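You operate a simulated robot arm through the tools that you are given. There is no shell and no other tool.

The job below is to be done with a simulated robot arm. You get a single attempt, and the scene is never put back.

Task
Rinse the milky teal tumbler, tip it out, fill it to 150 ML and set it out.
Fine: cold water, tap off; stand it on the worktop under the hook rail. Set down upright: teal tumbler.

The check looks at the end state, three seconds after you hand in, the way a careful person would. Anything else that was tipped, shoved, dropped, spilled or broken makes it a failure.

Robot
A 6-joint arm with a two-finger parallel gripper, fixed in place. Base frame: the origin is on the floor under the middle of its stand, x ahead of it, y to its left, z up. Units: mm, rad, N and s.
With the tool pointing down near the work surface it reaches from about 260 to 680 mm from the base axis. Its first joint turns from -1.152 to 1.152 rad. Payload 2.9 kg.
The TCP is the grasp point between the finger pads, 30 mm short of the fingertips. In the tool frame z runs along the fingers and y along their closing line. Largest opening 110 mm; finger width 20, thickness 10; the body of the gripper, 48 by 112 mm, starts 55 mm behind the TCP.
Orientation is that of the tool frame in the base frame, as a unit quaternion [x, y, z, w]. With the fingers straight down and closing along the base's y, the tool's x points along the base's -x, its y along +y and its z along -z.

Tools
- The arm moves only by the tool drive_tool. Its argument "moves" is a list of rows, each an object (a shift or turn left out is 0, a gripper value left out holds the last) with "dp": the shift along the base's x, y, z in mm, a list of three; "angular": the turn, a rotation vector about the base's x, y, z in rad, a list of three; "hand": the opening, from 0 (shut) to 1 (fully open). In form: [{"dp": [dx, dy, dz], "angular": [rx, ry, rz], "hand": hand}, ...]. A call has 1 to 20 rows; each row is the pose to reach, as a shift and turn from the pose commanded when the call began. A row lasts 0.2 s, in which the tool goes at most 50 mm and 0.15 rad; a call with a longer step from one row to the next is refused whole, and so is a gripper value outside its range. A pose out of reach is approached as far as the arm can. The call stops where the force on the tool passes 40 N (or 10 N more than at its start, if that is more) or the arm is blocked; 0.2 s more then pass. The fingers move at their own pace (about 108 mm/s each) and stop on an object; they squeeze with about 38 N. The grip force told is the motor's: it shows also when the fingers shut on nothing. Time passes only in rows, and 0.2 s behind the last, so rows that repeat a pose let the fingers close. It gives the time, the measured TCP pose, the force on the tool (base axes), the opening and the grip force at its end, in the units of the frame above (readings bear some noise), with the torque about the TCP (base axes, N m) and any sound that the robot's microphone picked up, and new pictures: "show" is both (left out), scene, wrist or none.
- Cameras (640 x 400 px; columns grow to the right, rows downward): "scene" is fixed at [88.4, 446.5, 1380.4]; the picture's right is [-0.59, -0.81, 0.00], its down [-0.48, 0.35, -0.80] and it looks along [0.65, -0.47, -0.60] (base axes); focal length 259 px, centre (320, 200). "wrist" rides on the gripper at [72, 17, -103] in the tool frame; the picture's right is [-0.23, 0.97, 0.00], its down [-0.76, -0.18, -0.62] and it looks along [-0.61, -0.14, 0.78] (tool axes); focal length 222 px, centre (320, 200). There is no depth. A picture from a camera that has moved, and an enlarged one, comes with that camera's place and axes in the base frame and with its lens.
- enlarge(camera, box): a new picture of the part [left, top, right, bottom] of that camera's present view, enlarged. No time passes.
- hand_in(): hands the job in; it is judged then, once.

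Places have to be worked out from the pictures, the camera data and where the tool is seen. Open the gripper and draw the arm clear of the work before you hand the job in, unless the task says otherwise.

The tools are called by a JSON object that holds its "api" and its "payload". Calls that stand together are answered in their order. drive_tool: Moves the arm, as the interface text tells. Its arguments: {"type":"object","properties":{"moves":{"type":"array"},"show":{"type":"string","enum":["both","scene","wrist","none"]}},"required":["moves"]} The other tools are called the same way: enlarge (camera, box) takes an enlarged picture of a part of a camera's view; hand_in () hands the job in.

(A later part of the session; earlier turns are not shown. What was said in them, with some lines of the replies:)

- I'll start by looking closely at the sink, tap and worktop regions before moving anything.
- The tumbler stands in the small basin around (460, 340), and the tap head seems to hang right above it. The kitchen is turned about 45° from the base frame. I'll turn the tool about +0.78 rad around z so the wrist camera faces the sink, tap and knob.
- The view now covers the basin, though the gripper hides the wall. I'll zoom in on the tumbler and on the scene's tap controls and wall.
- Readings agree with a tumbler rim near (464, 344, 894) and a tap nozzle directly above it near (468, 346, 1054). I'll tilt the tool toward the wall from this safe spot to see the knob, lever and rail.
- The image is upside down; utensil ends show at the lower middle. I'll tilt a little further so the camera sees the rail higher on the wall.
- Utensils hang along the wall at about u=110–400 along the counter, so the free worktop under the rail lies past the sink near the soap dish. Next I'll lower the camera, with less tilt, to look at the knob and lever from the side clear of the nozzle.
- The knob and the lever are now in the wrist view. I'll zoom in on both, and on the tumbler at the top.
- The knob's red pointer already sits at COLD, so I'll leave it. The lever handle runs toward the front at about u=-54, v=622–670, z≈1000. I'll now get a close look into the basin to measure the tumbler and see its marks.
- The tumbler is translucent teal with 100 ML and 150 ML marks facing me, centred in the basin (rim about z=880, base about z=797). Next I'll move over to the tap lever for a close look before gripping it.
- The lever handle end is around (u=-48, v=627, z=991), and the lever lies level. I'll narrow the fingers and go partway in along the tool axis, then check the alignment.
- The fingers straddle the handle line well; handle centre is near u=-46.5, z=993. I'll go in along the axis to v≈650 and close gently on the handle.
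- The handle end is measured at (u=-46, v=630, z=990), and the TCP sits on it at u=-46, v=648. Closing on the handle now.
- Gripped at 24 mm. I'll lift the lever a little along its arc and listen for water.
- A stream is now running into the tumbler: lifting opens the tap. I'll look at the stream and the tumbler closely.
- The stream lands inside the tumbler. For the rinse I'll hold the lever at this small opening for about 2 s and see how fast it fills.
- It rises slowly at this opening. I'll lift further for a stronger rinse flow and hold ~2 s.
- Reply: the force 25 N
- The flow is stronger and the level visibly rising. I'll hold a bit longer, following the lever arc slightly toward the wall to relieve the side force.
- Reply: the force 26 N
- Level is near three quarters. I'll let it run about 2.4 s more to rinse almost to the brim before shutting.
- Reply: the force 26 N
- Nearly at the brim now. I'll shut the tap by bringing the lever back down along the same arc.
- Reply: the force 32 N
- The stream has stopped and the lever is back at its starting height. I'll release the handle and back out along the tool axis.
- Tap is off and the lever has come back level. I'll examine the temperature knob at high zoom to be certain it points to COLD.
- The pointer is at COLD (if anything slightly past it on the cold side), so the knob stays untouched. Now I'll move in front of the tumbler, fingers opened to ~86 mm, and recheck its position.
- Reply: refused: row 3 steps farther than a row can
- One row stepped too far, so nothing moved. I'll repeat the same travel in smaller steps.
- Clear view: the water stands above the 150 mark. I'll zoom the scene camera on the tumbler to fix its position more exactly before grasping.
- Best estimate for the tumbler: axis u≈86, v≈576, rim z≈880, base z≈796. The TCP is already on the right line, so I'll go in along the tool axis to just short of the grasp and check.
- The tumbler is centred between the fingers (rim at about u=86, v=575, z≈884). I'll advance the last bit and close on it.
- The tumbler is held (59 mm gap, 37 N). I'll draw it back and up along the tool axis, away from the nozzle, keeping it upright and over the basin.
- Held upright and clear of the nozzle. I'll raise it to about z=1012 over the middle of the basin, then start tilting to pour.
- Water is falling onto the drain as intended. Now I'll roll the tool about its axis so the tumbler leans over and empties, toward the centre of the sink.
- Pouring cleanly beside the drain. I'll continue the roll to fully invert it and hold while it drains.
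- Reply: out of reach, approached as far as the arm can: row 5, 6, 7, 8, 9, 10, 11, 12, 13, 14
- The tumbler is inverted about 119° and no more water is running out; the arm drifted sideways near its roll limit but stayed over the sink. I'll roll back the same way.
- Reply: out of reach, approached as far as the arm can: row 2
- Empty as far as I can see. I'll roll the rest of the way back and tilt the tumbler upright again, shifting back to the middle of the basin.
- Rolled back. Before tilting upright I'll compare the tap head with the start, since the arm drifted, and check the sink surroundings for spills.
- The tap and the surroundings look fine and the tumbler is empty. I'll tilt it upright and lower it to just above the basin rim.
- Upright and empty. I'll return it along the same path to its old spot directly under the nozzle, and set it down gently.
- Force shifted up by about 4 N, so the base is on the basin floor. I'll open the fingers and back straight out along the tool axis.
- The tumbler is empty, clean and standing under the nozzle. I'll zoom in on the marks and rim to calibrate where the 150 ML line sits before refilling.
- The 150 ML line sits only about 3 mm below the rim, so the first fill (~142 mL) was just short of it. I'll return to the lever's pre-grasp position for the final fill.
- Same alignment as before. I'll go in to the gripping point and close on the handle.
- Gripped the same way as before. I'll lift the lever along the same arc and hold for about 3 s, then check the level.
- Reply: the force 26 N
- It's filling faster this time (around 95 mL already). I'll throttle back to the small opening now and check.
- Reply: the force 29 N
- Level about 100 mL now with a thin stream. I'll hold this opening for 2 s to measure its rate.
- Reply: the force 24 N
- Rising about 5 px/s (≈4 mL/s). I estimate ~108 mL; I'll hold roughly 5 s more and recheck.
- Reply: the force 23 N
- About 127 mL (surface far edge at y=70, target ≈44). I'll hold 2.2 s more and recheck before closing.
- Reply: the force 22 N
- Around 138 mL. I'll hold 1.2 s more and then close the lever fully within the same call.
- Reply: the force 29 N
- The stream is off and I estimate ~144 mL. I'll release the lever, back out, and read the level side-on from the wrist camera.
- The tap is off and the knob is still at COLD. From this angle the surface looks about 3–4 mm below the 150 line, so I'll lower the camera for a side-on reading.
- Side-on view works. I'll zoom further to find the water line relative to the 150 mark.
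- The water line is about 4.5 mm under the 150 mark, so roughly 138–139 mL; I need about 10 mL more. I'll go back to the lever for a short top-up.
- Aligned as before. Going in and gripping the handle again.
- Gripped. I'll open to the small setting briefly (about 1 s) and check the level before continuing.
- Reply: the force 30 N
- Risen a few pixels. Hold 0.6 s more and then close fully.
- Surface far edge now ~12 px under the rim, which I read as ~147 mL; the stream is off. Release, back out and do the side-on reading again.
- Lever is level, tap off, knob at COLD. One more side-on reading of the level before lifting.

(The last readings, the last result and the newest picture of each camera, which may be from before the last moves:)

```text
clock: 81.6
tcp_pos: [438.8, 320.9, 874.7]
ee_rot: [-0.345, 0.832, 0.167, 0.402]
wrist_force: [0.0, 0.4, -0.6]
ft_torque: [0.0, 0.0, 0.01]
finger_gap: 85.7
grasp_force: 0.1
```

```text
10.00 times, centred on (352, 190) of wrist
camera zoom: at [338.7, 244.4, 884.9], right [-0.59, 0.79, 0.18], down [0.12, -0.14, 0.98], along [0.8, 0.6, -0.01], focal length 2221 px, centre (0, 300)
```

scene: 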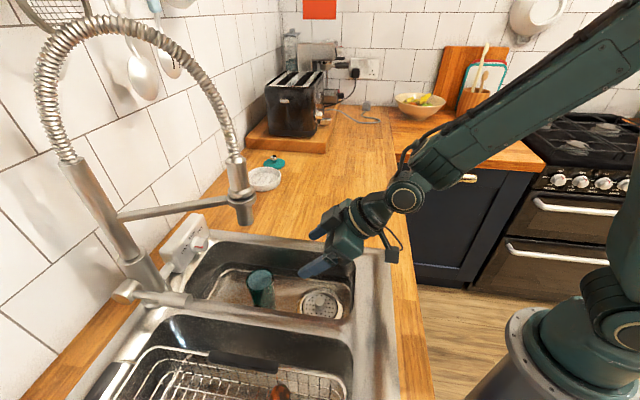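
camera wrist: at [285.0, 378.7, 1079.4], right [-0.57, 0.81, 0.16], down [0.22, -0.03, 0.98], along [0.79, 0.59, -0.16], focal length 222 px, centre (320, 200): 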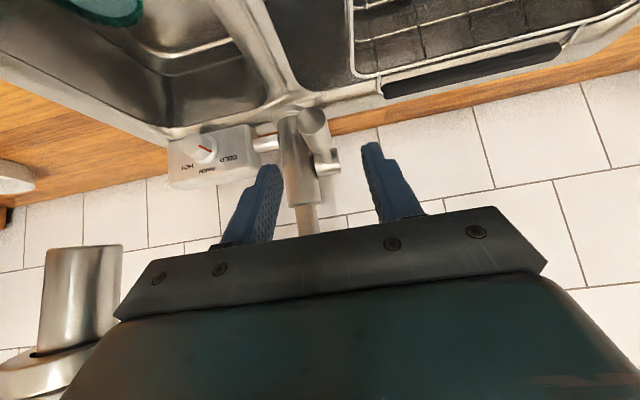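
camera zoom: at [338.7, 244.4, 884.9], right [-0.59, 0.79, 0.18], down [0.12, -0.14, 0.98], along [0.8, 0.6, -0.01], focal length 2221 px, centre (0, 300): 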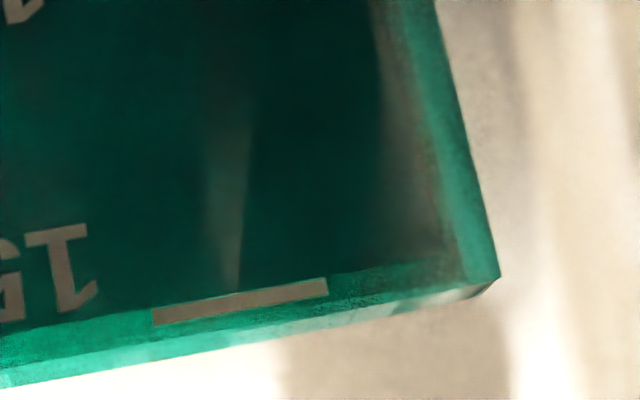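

The water line now sits right at the lower edge of the 150 mark (≈148–149 mL). I'll move to the grasp pose and close slowly on the tumbler so the water isn't disturbed.

{"api": "drive_tool", "payload": {"moves": [{"dp": [10, 8, -7], "angular": [-0.05, 0.05, 0], "hand": 0.78}, {"dp": [20, 17, -14], "angular": [-0.1, 0.1, 0], "hand": 0.78}, {"dp": [29.3, 24.7, -20], "angular": [-0.141, 0.141, 0], "hand": 0.78}, {"dp": [29.3, 24.7, -20], "angular": [-0.141, 0.141, 0], "hand": 0.78}, {"dp": [29.3, 24.7, -20], "angular": [-0.141, 0.141, 0], "hand": 0.7}, {"dp": [29.3, 24.7, -20], "angular": [-0.141, 0.141, 0], "hand": 0.63}, {"dp": [29.3, 24.7, -20], "angular": [-0.141, 0.141, 0], "hand": 0.58}, {"dp": [29.3, 24.7, -20], "angular": [-0.141, 0.141, 0], "hand": 0.54}, {"dp": [29.3, 24.7, -20], "angular": [-0.141, 0.141, 0], "hand": 0.48}, {"dp": [29.3, 24.7, -20], "angular": [-0.141, 0.141, 0], "hand": 0.4}, {"dp": [29.3, 24.7, -20], "angular": [-0.141, 0.141, 0], "hand": 0.4}]}}

{"api": "enlarge", "payload": {"camera": "scene", "box": [225, 240, 305, 320]}}

```text
clock: 84.0
tcp_pos: [467.4, 345.5, 856.9]
ee_rot: [-0.359, 0.868, 0.131, 0.316]
wrist_force: [-1.2, 0.6, 0.8]
ft_torque: [-0.02, 0.0, 0.02]
finger_gap: 60.0
grasp_force: 37.5
camera wrist: at [370.4, 271.9, 890.2], right [-0.57, 0.81, 0.15], down [0.25, 0.0, 0.97], along [0.78, 0.58, -0.21], focal length 222 px, centre (320, 200)
```

scene: 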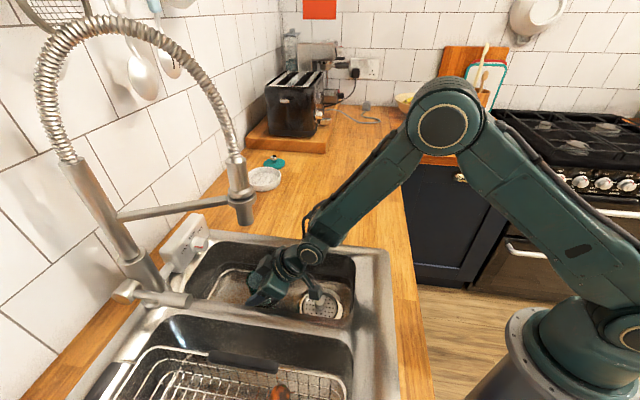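
wrist: 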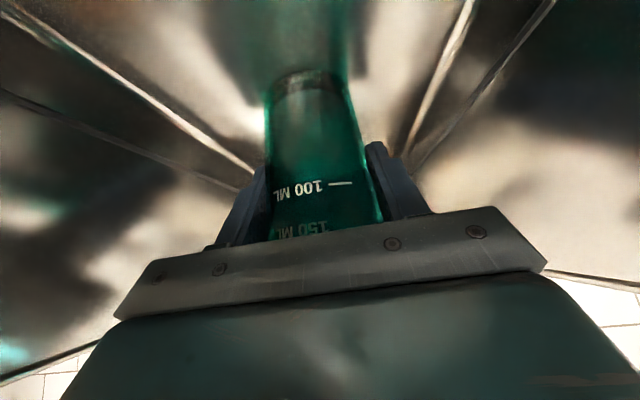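

```text
5.00 times, centred on (265, 280) of scene
camera zoom: at [88.4, 446.5, 1380.4], right [-0.59, -0.81, 0.0], down [-0.48, 0.35, -0.8], along [0.65, -0.47, -0.6], focal length 1297 px, centre (595, -200)
```

zoom: 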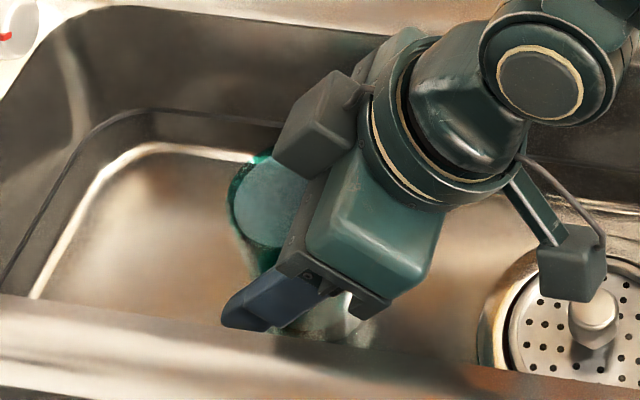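

Held at 60 mm, 37.5 N, with the tumbler upright. I'll lift it slowly with gentle ramps, drawing back from the nozzle.

{"api": "drive_tool", "payload": {"moves": [{"dp": [0, 0, 3], "hand": 0.4}, {"dp": [-0.7, -0.7, 8], "hand": 0.4}, {"dp": [-2.8, -2.8, 15], "hand": 0.4}, {"dp": [-6.4, -6.4, 24], "hand": 0.4}, {"dp": [-11.3, -11.3, 34], "hand": 0.4}, {"dp": [-17, -17, 45], "hand": 0.4}, {"dp": [-22.6, -22.6, 56], "hand": 0.4}, {"dp": [-28.3, -28.3, 67], "hand": 0.4}, {"dp": [-34, -34, 78], "hand": 0.4}, {"dp": [-39, -39, 89], "hand": 0.4}, {"dp": [-43, -43, 100], "hand": 0.4}, {"dp": [-46.7, -46.7, 111], "hand": 0.4}, {"dp": [-49.5, -49.5, 122], "hand": 0.4}, {"dp": [-51.6, -51.6, 132], "hand": 0.4}, {"dp": [-53, -53, 141], "hand": 0.4}, {"dp": [-53.7, -53.7, 147], "hand": 0.4}, {"dp": [-53.7, -53.7, 150], "hand": 0.4}, {"dp": [-53.7, -53.7, 150], "hand": 0.4}]}}

{"api": "enlarge", "payload": {"camera": "scene", "box": [225, 200, 345, 300]}}

```text
clock: 87.8
tcp_pos: [414.6, 292.1, 1005.8]
ee_rot: [-0.359, 0.868, 0.13, 0.316]
wrist_force: [0.3, 0.7, -1.4]
ft_torque: [0.0, 0.0, 0.0]
finger_gap: 60.0
grasp_force: 38.1
camera wrist: at [316.8, 218.1, 1039.5], right [-0.57, 0.81, 0.15], down [0.25, 0.0, 0.97], along [0.78, 0.58, -0.21], focal length 222 px, centre (320, 200)
```

scene: 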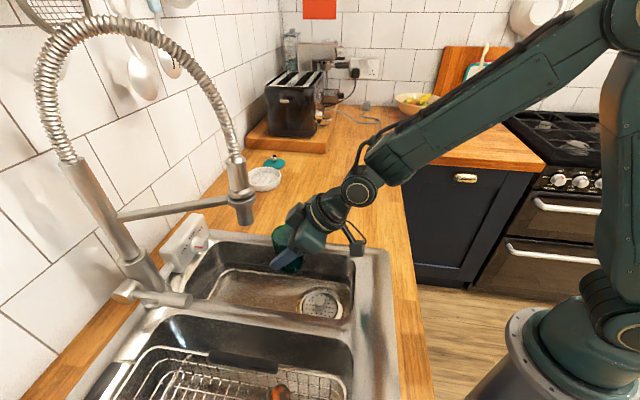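
wrist: 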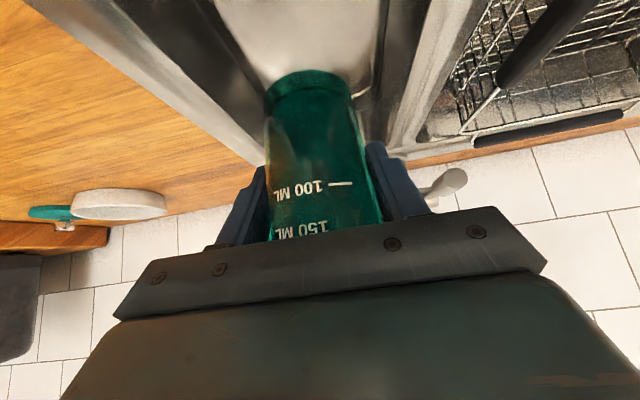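

```text
4.00 times, centred on (285, 250) of scene
camera zoom: at [88.4, 446.5, 1380.4], right [-0.59, -0.81, 0.0], down [-0.48, 0.35, -0.8], along [0.65, -0.47, -0.6], focal length 1037 px, centre (460, 0)
```

zoom: 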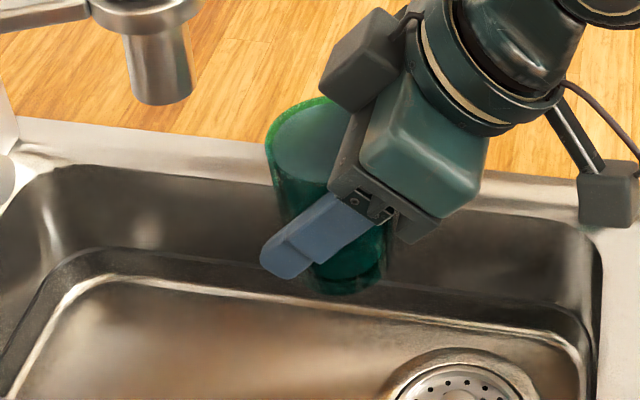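

Held upright with the water steady. I'll move it slowly sideways past the sink edge over the worktop.

{"api": "drive_tool", "payload": {"moves": [{"dp": [1.4, -1.4, 0.5], "hand": 0.4}, {"dp": [4.9, -4.9, 1], "hand": 0.4}, {"dp": [10.6, -10.6, 2], "hand": 0.4}, {"dp": [17.7, -17.7, 3], "hand": 0.4}, {"dp": [25.5, -25.5, 4], "hand": 0.4}, {"dp": [33.2, -33.2, 5], "hand": 0.4}, {"dp": [41, -41, 5], "hand": 0.4}, {"dp": [48.8, -48.8, 5], "hand": 0.4}, {"dp": [56.6, -56.6, 5], "hand": 0.4}, {"dp": [64.3, -64.3, 5], "hand": 0.4}, {"dp": [72.1, -72.1, 5], "hand": 0.4}, {"dp": [79.9, -79.9, 5], "hand": 0.4}, {"dp": [87.7, -87.7, 5], "hand": 0.4}, {"dp": [95.5, -95.5, 5], "hand": 0.4}, {"dp": [102.5, -102.5, 5], "hand": 0.4}, {"dp": [108.9, -108.9, 5], "hand": 0.4}, {"dp": [113.1, -113.1, 5], "hand": 0.4}, {"dp": [115.3, -115.3, 5], "hand": 0.4}, {"dp": [115.3, -115.3, 5], "hand": 0.4}]}}

```text
clock: 91.8
tcp_pos: [529.0, 177.3, 1011.5]
ee_rot: [-0.36, 0.868, 0.133, 0.316]
wrist_force: [0.1, -0.7, -2.5]
ft_torque: [-0.01, 0.0, 0.01]
finger_gap: 59.7
grasp_force: 38.6
camera wrist: at [431.4, 102.1, 1044.8], right [-0.57, 0.81, 0.15], down [0.25, 0.0, 0.97], along [0.78, 0.58, -0.21], focal length 222 px, centre (320, 200)
```

scene: 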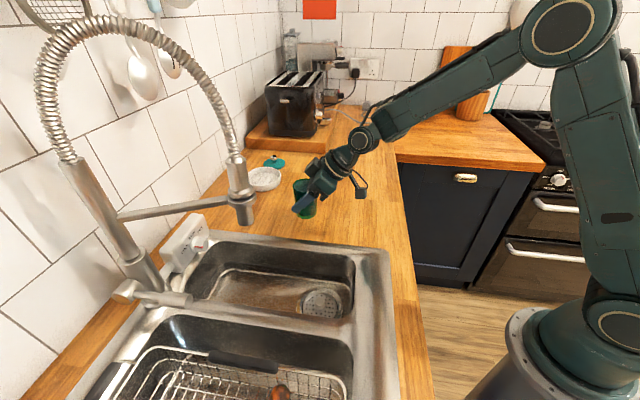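
wrist: 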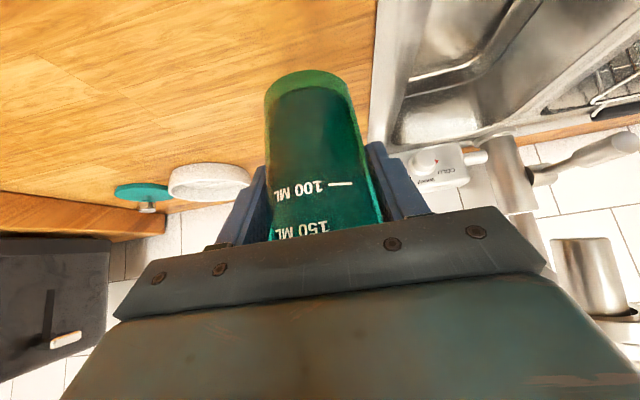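

The tumbler is over the worktop at u≈249, v≈500, clear of the soap dish (u≈427). I'll advance toward the wall under the rail in slow steps, checking reach as I go.

{"api": "drive_tool", "payload": {"moves": [{"dp": [1.4, 1.4, 0], "hand": 0.4}, {"dp": [4.9, 4.9, 0], "hand": 0.4}, {"dp": [10.6, 10.6, 0], "hand": 0.4}, {"dp": [17.7, 17.7, 0], "hand": 0.4}, {"dp": [25.5, 25.5, 0], "hand": 0.4}, {"dp": [33.2, 33.2, 0], "hand": 0.4}, {"dp": [41, 41, 0], "hand": 0.4}, {"dp": [48.8, 48.8, 0], "hand": 0.4}, {"dp": [56.6, 56.6, 0], "hand": 0.4}, {"dp": [63.6, 63.6, 0], "hand": 0.4}, {"dp": [69.3, 69.3, 0], "hand": 0.4}, {"dp": [73.5, 73.5, 0], "hand": 0.4}, {"dp": [76, 76, 0], "hand": 0.4}, {"dp": [77, 77, 0], "hand": 0.4}, {"dp": [77, 77, 0], "hand": 0.4}]}}

```text
clock: 95.0
tcp_pos: [606.8, 254.9, 1012.6]
ee_rot: [-0.359, 0.868, 0.131, 0.317]
wrist_force: [0.8, 0.0, -1.9]
ft_torque: [0.03, -0.06, -0.03]
finger_gap: 59.6
grasp_force: 38.6
camera wrist: at [508.5, 179.7, 1044.6], right [-0.57, 0.81, 0.15], down [0.25, 0.0, 0.97], along [0.78, 0.58, -0.21], focal length 222 px, centre (320, 200)
```

scene: 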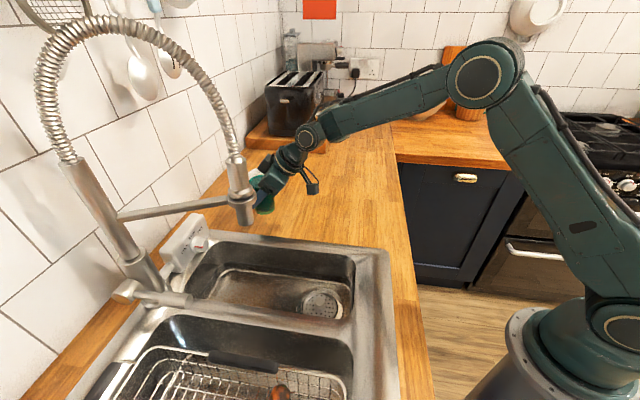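
wrist: 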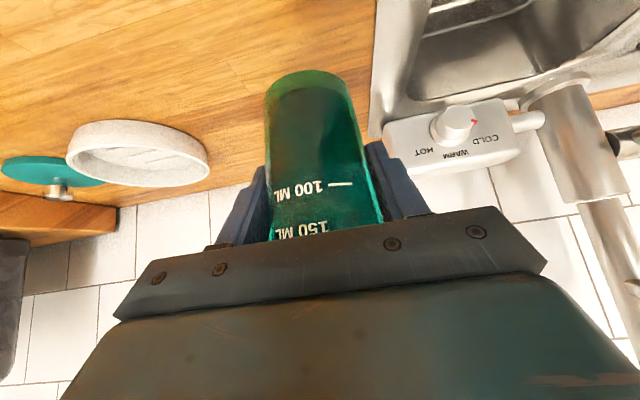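

Still in reach. The knob box end is near u≈194, so I'll shift the placing spot to u≈275 (well clear of both the box and the dish) while advancing to v≈704.

{"api": "drive_tool", "payload": {"moves": [{"dp": [1.3, 0.7, 0], "hand": 0.4}, {"dp": [4.3, 2.4, 0], "hand": 0.4}, {"dp": [9.4, 5.4, 0], "hand": 0.4}, {"dp": [16.3, 9.3, 0], "hand": 0.4}, {"dp": [24.8, 14.2, 0], "hand": 0.4}, {"dp": [33.4, 19, 0], "hand": 0.4}, {"dp": [42.8, 24.4, 0], "hand": 0.4}, {"dp": [52.2, 29.8, 0], "hand": 0.4}, {"dp": [60.8, 34.6, 0], "hand": 0.4}, {"dp": [69.3, 39.5, 0], "hand": 0.4}, {"dp": [76.2, 43.4, 0], "hand": 0.4}, {"dp": [81.3, 46.4, 0], "hand": 0.4}, {"dp": [84.3, 48, 0], "hand": 0.4}, {"dp": [85.6, 48.8, 0], "hand": 0.4}, {"dp": [85.6, 48.8, 0], "hand": 0.4}]}}

{"api": "enlarge", "payload": {"camera": "scene", "box": [160, 100, 360, 260]}}

```text
clock: 98.2
tcp_pos: [693.8, 303.7, 1011.8]
ee_rot: [-0.36, 0.868, 0.131, 0.316]
wrist_force: [-0.5, -0.7, -1.7]
ft_torque: [0.0, -0.03, 0.0]
finger_gap: 60.0
grasp_force: 38.1
camera wrist: at [594.7, 228.9, 1045.2], right [-0.57, 0.81, 0.15], down [0.25, 0.0, 0.97], along [0.78, 0.58, -0.21], focal length 222 px, centre (320, 200)
```

scene: 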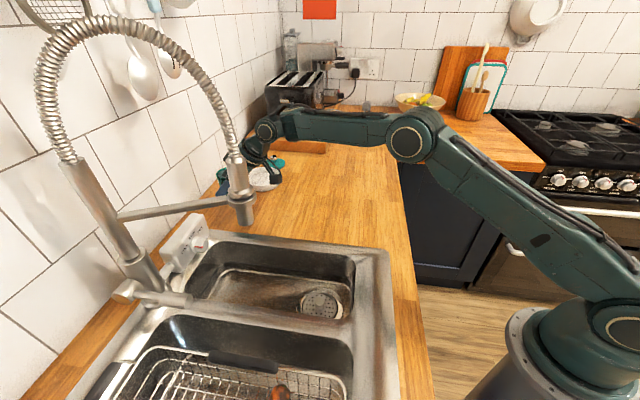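
wrist: 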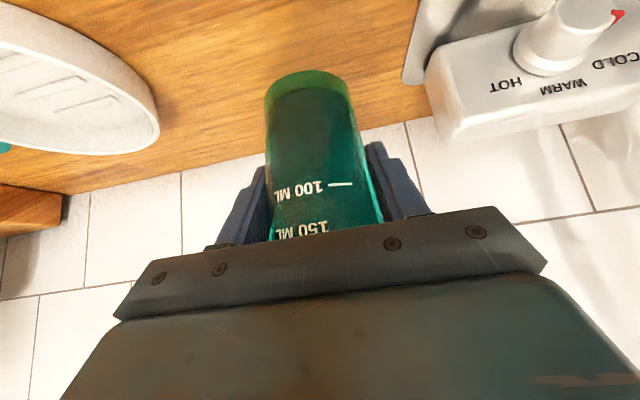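

```text
2.50 times, centred on (260, 180) of scene
camera zoom: at [88.5, 446.5, 1380.4], right [-0.59, -0.81, 0.0], down [-0.48, 0.35, -0.8], along [0.65, -0.47, -0.6], focal length 648 px, centre (470, 250)
```

zoom: 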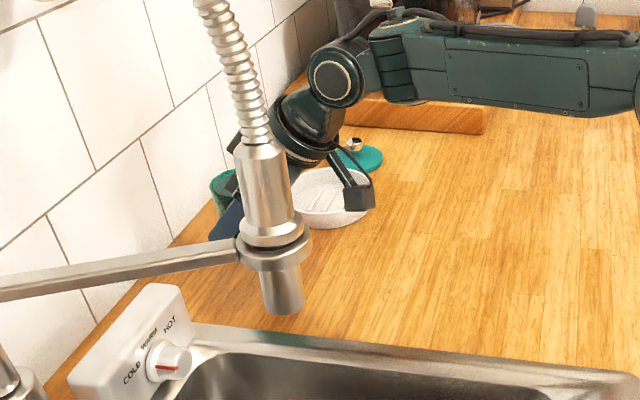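

In position at u≈276, v≈705, under the hanging utensils and clear of the dish and knob box. I'll lower slowly toward the worktop (expected contact near TCP z≈982).

{"api": "drive_tool", "payload": {"moves": [{"dp": [0, 0, -2], "hand": 0.4}, {"dp": [0, 0, -6], "hand": 0.4}, {"dp": [0, 0, -11], "hand": 0.4}, {"dp": [0, 0, -15], "hand": 0.4}, {"dp": [0, 0, -18], "hand": 0.4}, {"dp": [0, 0, -20], "hand": 0.4}, {"dp": [0, 0, -20], "hand": 0.4}]}}

{"api": "enlarge", "payload": {"camera": "wrist", "box": [220, 40, 420, 200]}}

```text
clock: 99.8
tcp_pos: [692.8, 302.7, 990.7]
ee_rot: [-0.36, 0.868, 0.131, 0.317]
wrist_force: [-0.2, -0.5, -0.9]
ft_torque: [-0.05, -0.02, -0.04]
finger_gap: 60.0
grasp_force: 37.7
camera wrist: at [594.8, 228.9, 1024.7], right [-0.57, 0.81, 0.15], down [0.25, 0.0, 0.97], along [0.78, 0.58, -0.21], focal length 222 px, centre (320, 200)
```

scene: 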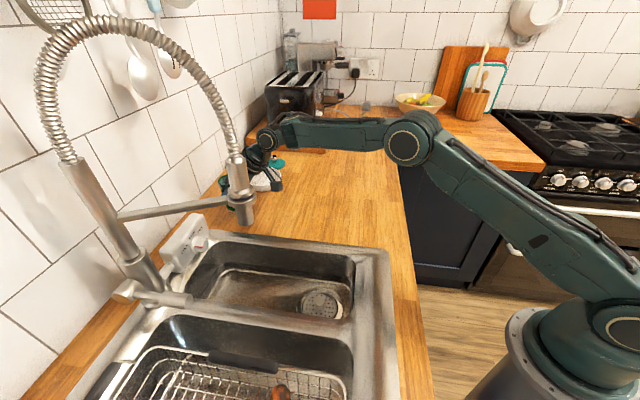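
wrist: 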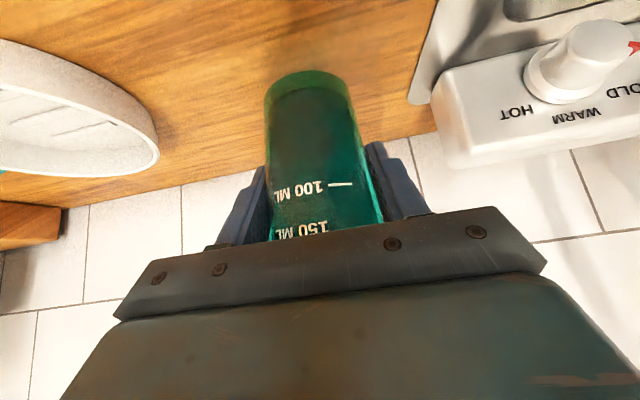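

```text
2.50 times, centred on (320, 120) of wrist
camera zoom: at [594.8, 228.9, 1024.7], right [-0.57, 0.81, 0.15], down [0.25, 0.0, 0.97], along [0.78, 0.58, -0.21], focal length 555 px, centre (320, 400)
```

zoom: 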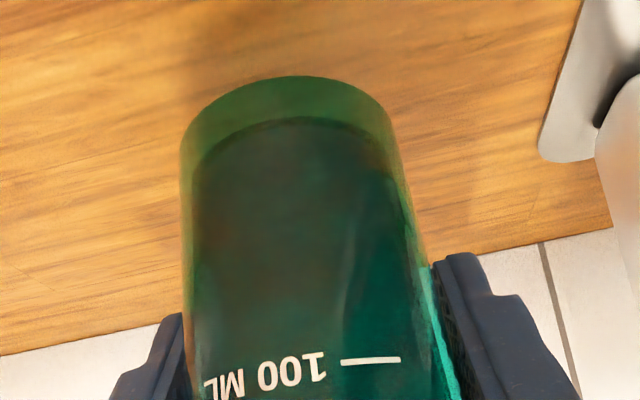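

Not yet touching. I'll lower in small steps and watch the force.

{"api": "drive_tool", "payload": {"moves": [{"dp": [0, 0, -1.5], "hand": 0.4}, {"dp": [0, 0, -3.5], "hand": 0.4}, {"dp": [0, 0, -5], "hand": 0.4}, {"dp": [0, 0, -5], "hand": 0.4}], "show": "none"}}

{"api": "enlarge", "payload": {"camera": "wrist", "box": [260, 50, 380, 130]}}

```text
clock: 100.8
tcp_pos: [692.1, 303.0, 985.7]
ee_rot: [-0.359, 0.868, 0.131, 0.317]
wrist_force: [-0.1, 0.0, -3.0]
ft_torque: [0.03, 0.03, -0.01]
finger_gap: 59.8
grasp_force: 38.4
```

```text
5.00 times, centred on (320, 90) of wrist
camera zoom: at [594.2, 229.1, 1019.8], right [-0.57, 0.81, 0.15], down [0.25, 0.0, 0.97], along [0.78, 0.58, -0.21], focal length 1111 px, centre (320, 750)
```

zoom: 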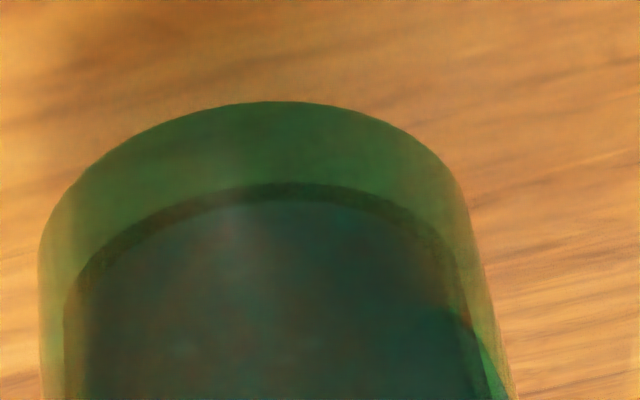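

Still free. Continue down a few millimetres.

{"api": "drive_tool", "payload": {"moves": [{"dp": [0, 0, -1.5], "hand": 0.4}, {"dp": [0, 0, -3], "hand": 0.4}, {"dp": [0, 0, -3], "hand": 0.4}], "show": "none"}}

{"api": "enlarge", "payload": {"camera": "scene", "box": [205, 150, 285, 210]}}

```text
clock: 101.6
tcp_pos: [692.1, 304.0, 983.0]
ee_rot: [-0.36, 0.867, 0.132, 0.317]
wrist_force: [0.1, 0.2, -2.9]
ft_torque: [0.03, -0.01, 0.01]
finger_gap: 59.6
grasp_force: 37.8
```

```text
6.67 times, centred on (245, 180) of scene
camera zoom: at [88.5, 446.5, 1380.4], right [-0.59, -0.81, 0.0], down [-0.48, 0.35, -0.8], along [0.65, -0.47, -0.6], focal length 1729 px, centre (820, 333)
```

zoom: 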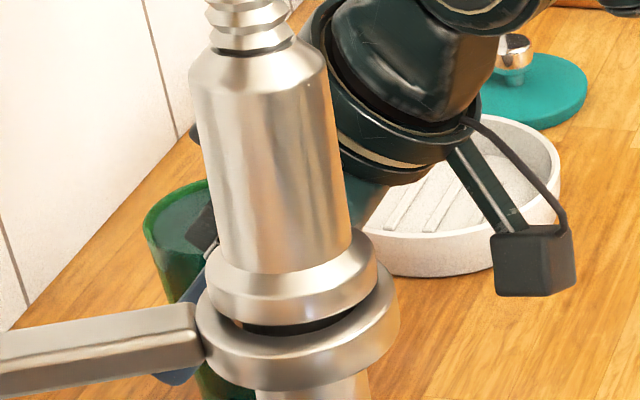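

No contact yet. Another 3 mm down.

{"api": "drive_tool", "payload": {"moves": [{"dp": [0, 0, -1.5], "hand": 0.4}, {"dp": [0, 0, -3], "hand": 0.4}, {"dp": [0, 0, -3], "hand": 0.4}], "show": "none"}}

```text
clock: 102.4
tcp_pos: [692.3, 301.3, 980.6]
ee_rot: [-0.36, 0.868, 0.131, 0.317]
wrist_force: [-0.5, 0.0, -1.8]
ft_torque: [0.0, 0.0, -0.03]
finger_gap: 59.9
grasp_force: 37.6
```

Force is unchanged at about -2 N, so still hanging free. Down another 2.5 mm.

{"api": "drive_tool", "payload": {"moves": [{"dp": [0, 0, -1.2], "hand": 0.4}, {"dp": [0, 0, -2.5], "hand": 0.4}, {"dp": [0, 0, -2.5], "hand": 0.4}], "show": "wrist"}}

```text
clock: 103.2
tcp_pos: [692.7, 303.0, 977.5]
ee_rot: [-0.36, 0.868, 0.132, 0.316]
wrist_force: [-0.4, 1.0, -2.2]
ft_torque: [-0.02, 0.03, 0.02]
finger_gap: 59.7
grasp_force: 37.9
camera wrist: at [594.2, 228.6, 1011.1], right [-0.57, 0.81, 0.15], down [0.25, 0.0, 0.97], along [0.78, 0.58, -0.21], focal length 222 px, centre (320, 200)
```

wrist: 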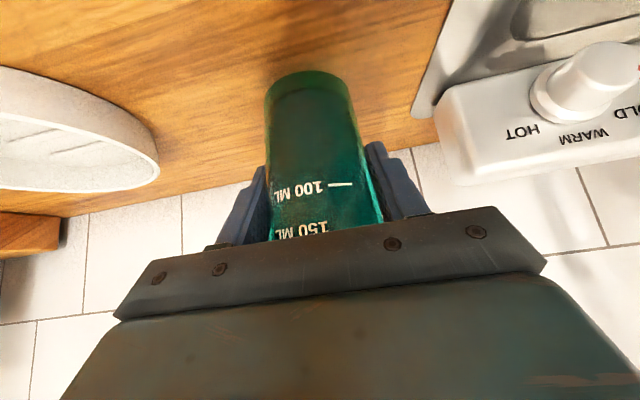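

Still no contact at base z≈916. I'll continue in small steps until the force changes.

{"api": "drive_tool", "payload": {"moves": [{"dp": [0, 0, -1.5], "hand": 0.4}, {"dp": [0, 0, -3], "hand": 0.4}, {"dp": [0, 0, -3], "hand": 0.4}], "show": "none"}}

{"api": "enlarge", "payload": {"camera": "wrist", "box": [240, 40, 400, 140]}}

```text
clock: 104.0
tcp_pos: [692.4, 304.5, 974.4]
ee_rot: [-0.359, 0.868, 0.131, 0.316]
wrist_force: [0.2, -0.7, -0.9]
ft_torque: [0.02, -0.04, 0.01]
finger_gap: 59.7
grasp_force: 38.1
```

```text
4.00 times, centred on (320, 90) of wrist
camera zoom: at [594.4, 229.0, 1008.3], right [-0.57, 0.81, 0.15], down [0.25, 0.0, 0.97], along [0.78, 0.58, -0.21], focal length 888 px, centre (320, 640)
```

zoom: 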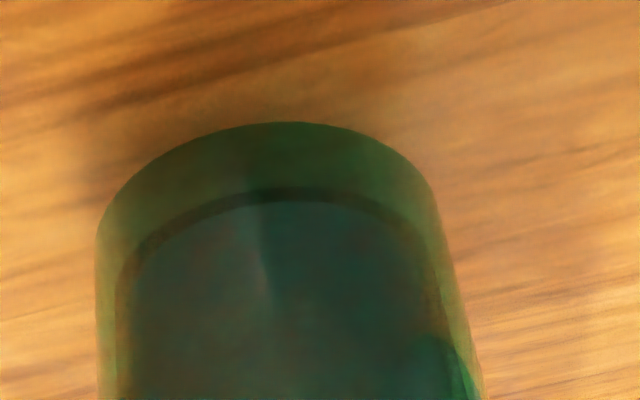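

The contact shadow is tightening. Down 2 mm more.

{"api": "drive_tool", "payload": {"moves": [{"dp": [0, 0, -1], "hand": 0.4}, {"dp": [0, 0, -2], "hand": 0.4}, {"dp": [0, 0, -2], "hand": 0.4}], "show": "none"}}

```text
clock: 104.8
tcp_pos: [693.1, 303.8, 972.4]
ee_rot: [-0.359, 0.868, 0.132, 0.317]
wrist_force: [-0.2, -0.2, -2.5]
ft_torque: [-0.01, -0.03, 0.02]
finger_gap: 59.7
grasp_force: 38.2
```

Force still about -2 N. Another 2.5 mm.

{"api": "drive_tool", "payload": {"moves": [{"dp": [0, 0, -1.2], "hand": 0.4}, {"dp": [0, 0, -2.5], "hand": 0.4}, {"dp": [0, 0, -2.5], "hand": 0.4}], "show": "none"}}

{"api": "enlarge", "payload": {"camera": "wrist", "box": [240, 40, 400, 140]}}

```text
clock: 105.6
tcp_pos: [692.9, 303.9, 970.0]
ee_rot: [-0.36, 0.868, 0.132, 0.317]
wrist_force: [-0.3, 0.3, -2.3]
ft_torque: [-0.02, 0.0, -0.03]
finger_gap: 60.1
grasp_force: 37.9
```

```text
4.00 times, centred on (320, 90) of wrist
camera zoom: at [594.8, 229.2, 1003.8], right [-0.57, 0.81, 0.15], down [0.25, 0.0, 0.97], along [0.78, 0.58, -0.21], focal length 888 px, centre (320, 640)
```

zoom: 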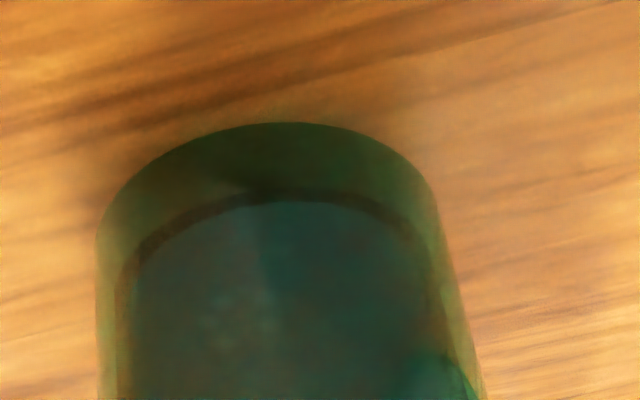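

Still free. Continue 3 mm.

{"api": "drive_tool", "payload": {"moves": [{"dp": [0, 0, -1.5], "hand": 0.4}, {"dp": [0, 0, -3], "hand": 0.4}, {"dp": [0, 0, -3], "hand": 0.4}], "show": "none"}}

{"api": "enlarge", "payload": {"camera": "wrist", "box": [240, 40, 400, 140]}}

```text
clock: 106.4
tcp_pos: [692.6, 302.8, 968.2]
ee_rot: [-0.359, 0.868, 0.131, 0.317]
wrist_force: [0.4, 0.3, -1.4]
ft_torque: [0.01, -0.02, 0.03]
finger_gap: 59.5
grasp_force: 37.9
```

```text
4.00 times, centred on (320, 90) of wrist
camera zoom: at [593.8, 229.2, 1000.9], right [-0.57, 0.81, 0.15], down [0.25, 0.0, 0.97], along [0.78, 0.58, -0.21], focal length 888 px, centre (320, 640)
```

zoom: 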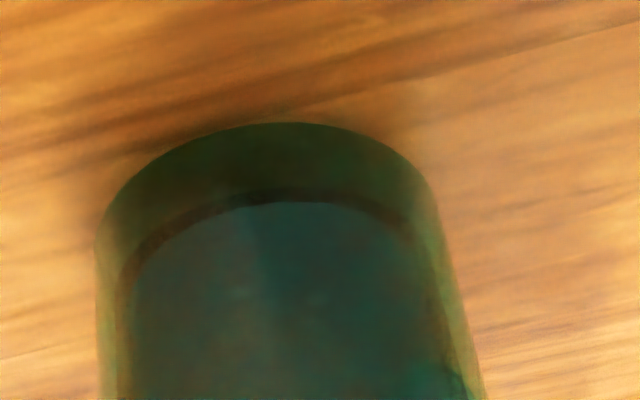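

Close now. Another 2.5 mm down.

{"api": "drive_tool", "payload": {"moves": [{"dp": [0, 0, -1.2], "hand": 0.4}, {"dp": [0, 0, -2.5], "hand": 0.4}, {"dp": [0, 0, -2.5], "hand": 0.4}], "show": "none"}}

```text
clock: 107.2
tcp_pos: [692.6, 303.5, 964.9]
ee_rot: [-0.36, 0.868, 0.131, 0.316]
wrist_force: [-0.6, 0.3, -2.1]
ft_torque: [-0.02, 0.0, -0.01]
finger_gap: 59.8
grasp_force: 37.9
```

Still hanging free. Down another 2.5 mm.

{"api": "drive_tool", "payload": {"moves": [{"dp": [0, 0, -1.2], "hand": 0.4}, {"dp": [0, 0, -2.5], "hand": 0.4}, {"dp": [0, 0, -2.5], "hand": 0.4}], "show": "wrist"}}

{"api": "enlarge", "payload": {"camera": "wrist", "box": [240, 40, 400, 140]}}

```text
clock: 108.0
tcp_pos: [692.5, 302.8, 963.9]
ee_rot: [-0.36, 0.867, 0.132, 0.319]
wrist_force: [-2.3, -1.1, 8.2]
ft_torque: [-0.25, 0.09, -0.06]
finger_gap: 59.4
grasp_force: 38.0
camera wrist: at [595.1, 229.0, 997.5], right [-0.57, 0.81, 0.15], down [0.25, 0.0, 0.97], along [0.79, 0.58, -0.2], focal length 222 px, centre (320, 200)
```

wrist: 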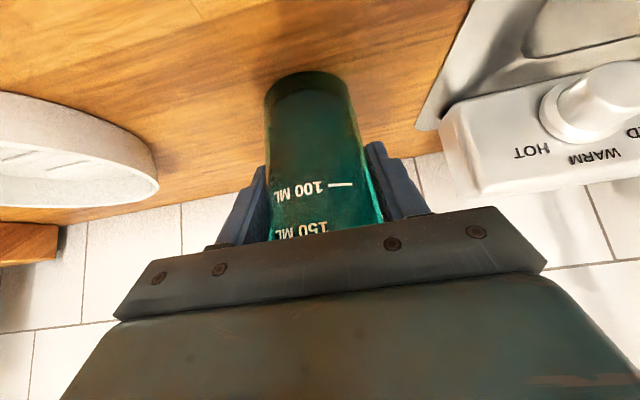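

```text
4.00 times, centred on (320, 90) of wrist
camera zoom: at [595.1, 229.0, 997.5], right [-0.57, 0.81, 0.15], down [0.25, 0.0, 0.97], along [0.79, 0.58, -0.2], focal length 888 px, centre (320, 640)
```

zoom: 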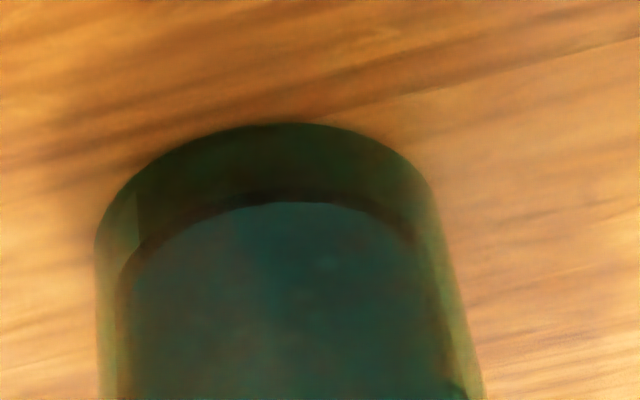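

Contact: force jumped to +8 N, so the base is on the worktop. I'll ease up slightly and open the fingers slowly.

{"api": "drive_tool", "payload": {"moves": [{"dp": [0, 0, 0.8], "hand": 0.4}, {"dp": [0, 0, 1.0], "hand": 0.4}, {"dp": [0, 0, 1.0], "hand": 0.55}, {"dp": [0, 0, 1.0], "hand": 0.58}, {"dp": [0, 0, 1.0], "hand": 0.62}, {"dp": [0, 0, 1.0], "hand": 0.7}, {"dp": [0, 0, 1.0], "hand": 0.78}, {"dp": [0, 0, 1.0], "hand": 0.78}], "show": "both"}}

{"api": "enlarge", "payload": {"camera": "wrist", "box": [230, 60, 410, 240]}}

```text
clock: 109.8
tcp_pos: [692.5, 304.3, 965.2]
ee_rot: [-0.359, 0.868, 0.131, 0.317]
wrist_force: [0.7, -0.4, -0.2]
ft_torque: [0.02, 0.01, -0.02]
finger_gap: 85.8
grasp_force: 0.1
camera wrist: at [594.5, 229.4, 997.3], right [-0.57, 0.81, 0.15], down [0.25, 0.0, 0.97], along [0.78, 0.58, -0.21], focal length 222 px, centre (320, 200)
```

scene: 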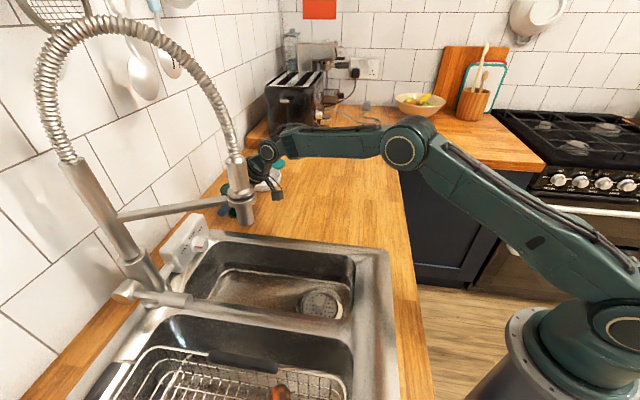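
wrist: 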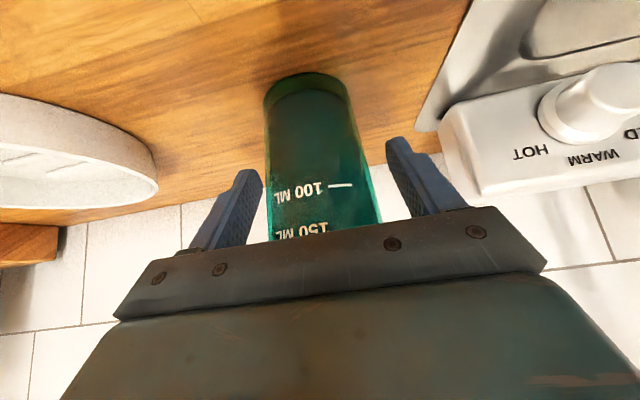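

```text
2.22 times, centred on (320, 150) of wrist
camera zoom: at [594.5, 229.4, 997.3], right [-0.57, 0.81, 0.15], down [0.25, 0.0, 0.97], along [0.78, 0.58, -0.21], focal length 494 px, centre (320, 311)
```

zoom: 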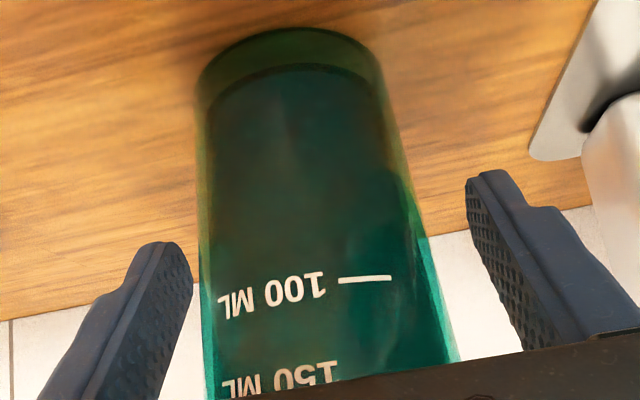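

The tumbler stands free between the open fingers. I'll back out straight along the tool axis and look at it.

{"api": "drive_tool", "payload": {"moves": [{"dp": [-5, -5, 8.4], "hand": 0.78}, {"dp": [-14, -14, 23.5], "hand": 0.78}, {"dp": [-28, -28, 47], "hand": 0.78}, {"dp": [-45, -45, 76], "hand": 0.78}, {"dp": [-62, -62, 104], "hand": 0.78}, {"dp": [-80, -80, 125], "hand": 0.78}, {"dp": [-100, -100, 130], "hand": 0.78}, {"dp": [-125, -125, 130], "hand": 0.78}, {"dp": [-125, -125, 130], "hand": 0.78}]}}

{"api": "enlarge", "payload": {"camera": "wrist", "box": [250, 60, 410, 220]}}

{"api": "enlarge", "payload": {"camera": "scene", "box": [160, 140, 320, 240]}}

```text
clock: 111.8
tcp_pos: [568.4, 179.3, 1094.8]
ee_rot: [-0.36, 0.868, 0.131, 0.317]
wrist_force: [-0.1, -1.3, 1.0]
ft_torque: [0.01, 0.01, -0.01]
finger_gap: 85.5
grasp_force: 0.0
camera wrist: at [470.7, 105.6, 1127.6], right [-0.57, 0.81, 0.15], down [0.25, 0.0, 0.97], along [0.78, 0.58, -0.21], focal length 222 px, centre (320, 200)
```

scene: 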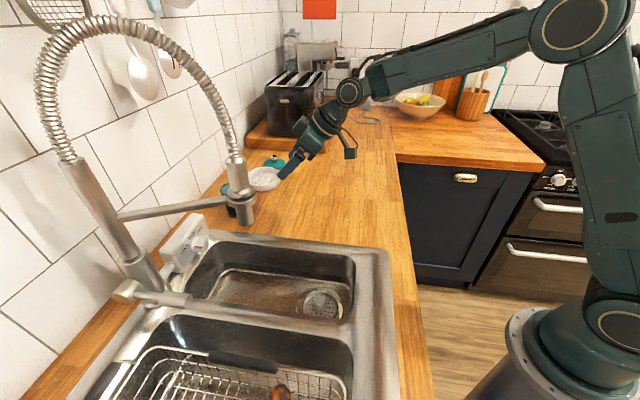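
wrist: 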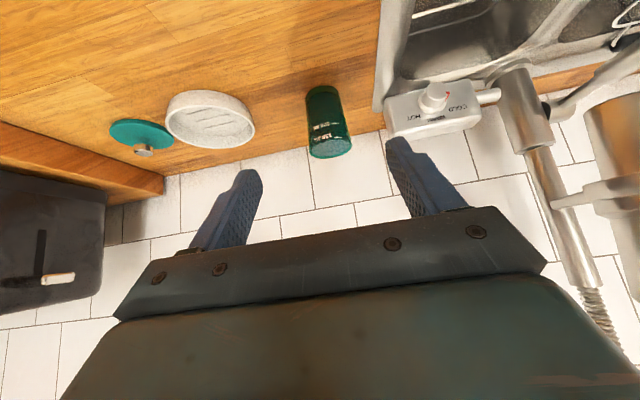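

```text
2.50 times, centred on (330, 140) of wrist
camera zoom: at [470.7, 105.6, 1127.6], right [-0.57, 0.81, 0.15], down [0.25, 0.0, 0.97], along [0.78, 0.58, -0.21], focal length 555 px, centre (295, 350)
```

zoom: 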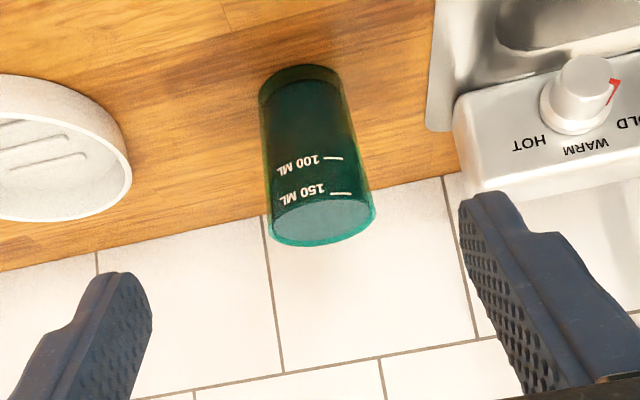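

```text
4.00 times, centred on (240, 190) of scene
camera zoom: at [88.4, 446.5, 1380.4], right [-0.59, -0.81, 0.0], down [-0.48, 0.35, -0.8], along [0.65, -0.47, -0.6], focal length 1037 px, centre (640, 240)
```

zoom: 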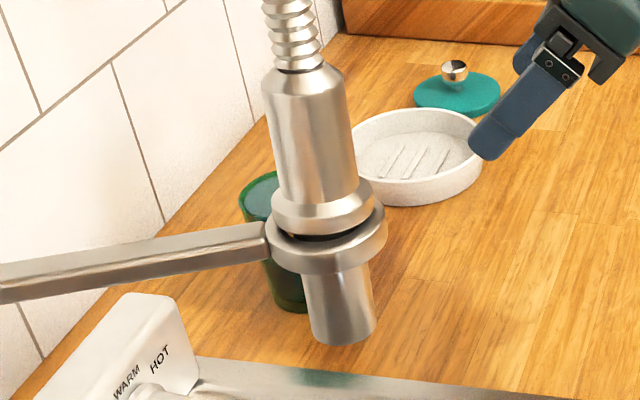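

The tumbler is upright on the worktop below the hanging utensils. I'll zoom for the water level and check the worktop and sink rim for drips.

{"api": "enlarge", "payload": {"camera": "wrist", "box": [300, 80, 364, 164]}}

{"api": "enlarge", "payload": {"camera": "scene", "box": [200, 160, 420, 300]}}

{"api": "enlarge", "payload": {"camera": "scene", "box": [80, 200, 320, 350]}}

```text
4.76 times, centred on (332, 122) of wrist
camera zoom: at [470.7, 105.6, 1127.6], right [-0.57, 0.81, 0.15], down [0.25, 0.0, 0.97], along [0.78, 0.58, -0.21], focal length 1058 px, centre (263, 571)
```

zoom: 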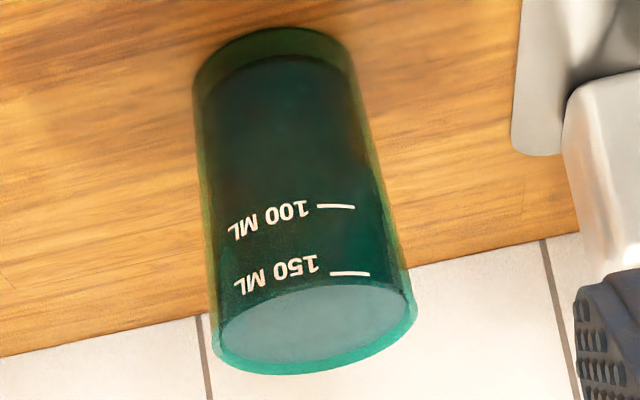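

```text
2.86 times, centred on (310, 230) of scene
camera zoom: at [88.4, 446.5, 1380.4], right [-0.59, -0.81, 0.0], down [-0.48, 0.35, -0.8], along [0.65, -0.47, -0.6], focal length 741 px, centre (349, 114)
```

zoom: 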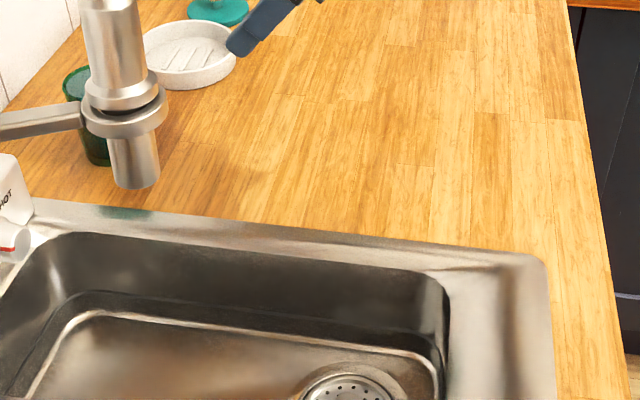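

```text
2.67 times, centred on (200, 275) of scene
camera zoom: at [88.4, 446.5, 1380.4], right [-0.59, -0.81, 0.0], down [-0.48, 0.35, -0.8], along [0.65, -0.47, -0.6], focal length 692 px, centre (640, 0)
```

zoom: 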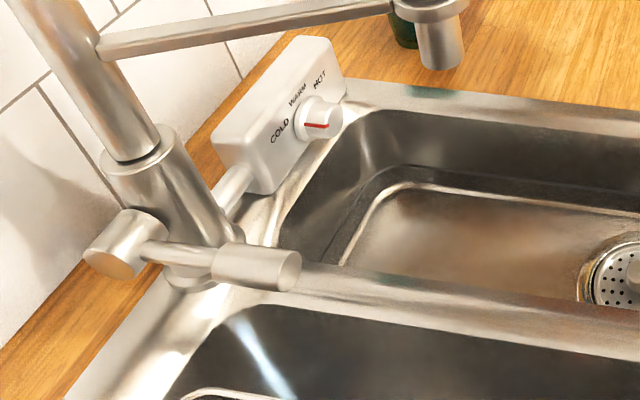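

Level is intact, tap lever down, knob at COLD, worktop dry. I'll draw the arm up and back, clear of the work, and open the gripper.

{"api": "drive_tool", "payload": {"moves": [{"dp": [-20, -3, 15], "hand": 0.85}, {"dp": [-50, -6, 35], "hand": 1.0}, {"dp": [-85, -6, 55], "hand": 1.0}, {"dp": [-120, -4, 75], "hand": 1.0}, {"dp": [-155, 0, 95], "hand": 1.0}, {"dp": [-190, 5, 115], "hand": 1.0}, {"dp": [-220, 10, 130], "hand": 1.0}, {"dp": [-235, 12, 138], "hand": 1.0}, {"dp": [-235, 12, 138], "hand": 1.0}]}}

{"api": "enlarge", "payload": {"camera": "scene", "box": [190, 130, 310, 230]}}

{"api": "enlarge", "payload": {"camera": "wrist", "box": [240, 40, 420, 200]}}

```text
clock: 113.8
tcp_pos: [333.1, 191.1, 1231.9]
ee_rot: [-0.359, 0.868, 0.131, 0.317]
wrist_force: [-1.0, -0.2, -0.3]
ft_torque: [0.03, -0.01, 0.03]
finger_gap: 110.0
grasp_force: 0.0
camera wrist: at [234.8, 116.6, 1265.2], right [-0.57, 0.81, 0.15], down [0.25, 0.0, 0.97], along [0.78, 0.58, -0.21], focal length 222 px, centre (320, 200)
```

scene: 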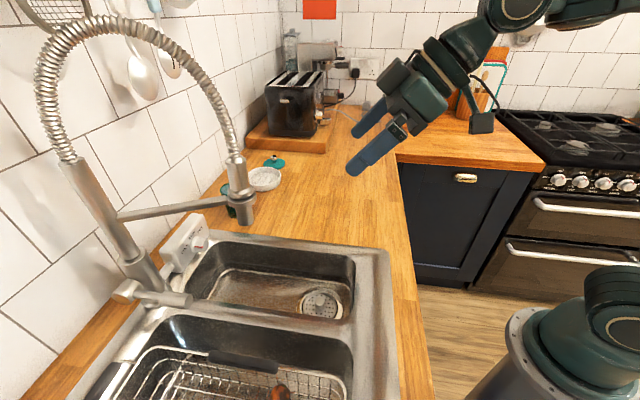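
wrist: 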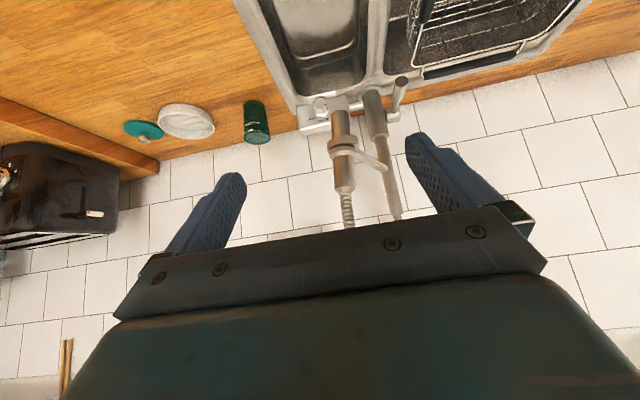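

```text
4.00 times, centred on (250, 180) of scene
camera zoom: at [88.4, 446.5, 1380.4], right [-0.59, -0.81, 0.0], down [-0.48, 0.35, -0.8], along [0.65, -0.47, -0.6], focal length 1037 px, centre (600, 280)
```

zoom: 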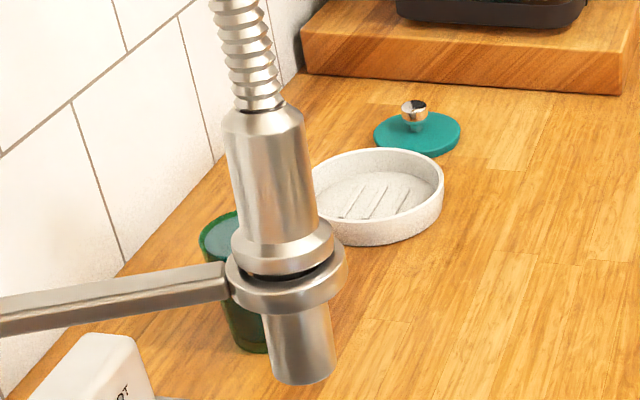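

```text
2.50 times, centred on (330, 120) of wrist
camera zoom: at [234.8, 116.6, 1265.2], right [-0.57, 0.81, 0.15], down [0.25, 0.0, 0.97], along [0.78, 0.58, -0.21], focal length 555 px, centre (295, 400)
```

zoom: 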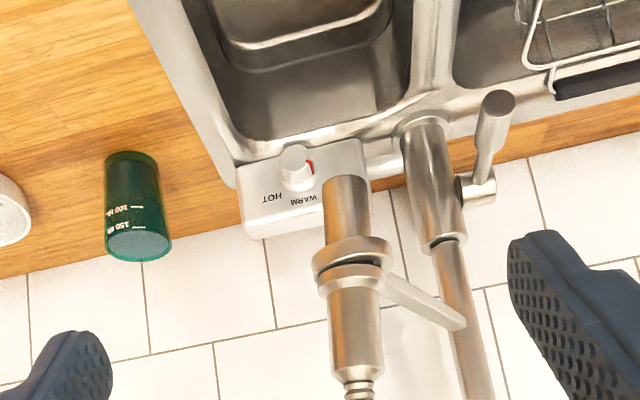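

The tumbler stands upright at the 150 mark on the worktop under the rail. The tap is off, the knob is at COLD, nothing else was disturbed, and the arm is clear with the gripper open. I'm handing in.

{"api": "hand_in", "payload": {}}

```text
The job is handed in.
```

I rinsed the teal tumbler, emptied it into the sink and refilled it with cold water. It now stands upright on the worktop under the hook rail. The job is handed in; I have not seen the check's result.

- **Fill:** my last side-on reading put the water line at the lower edge of the 150 ML mark, about 148–149 mL. The surface looked unchanged after I set the tumbler down.
- **Tap:** the lever is back level and no water is running. The temperature knob was already at COLD, so I didn't touch it.
- **Placement:** the tumbler is roughly 110 mm from the wall, between the temperature knob box and the soap dish. I never saw the rail itself; I judged its position from the utensils hanging from it.
- **Emptying:** the arm hit its roll limit while the tumbler was upside down and drifted about 75 mm sideways. It stayed over the sink, and I saw no water outside the sink afterwards.

The gripper is open and the arm is clear of the work. The pictures showed nothing else tipped, dropped or spilled; the tap head may sit about 3 mm lower than at the start.
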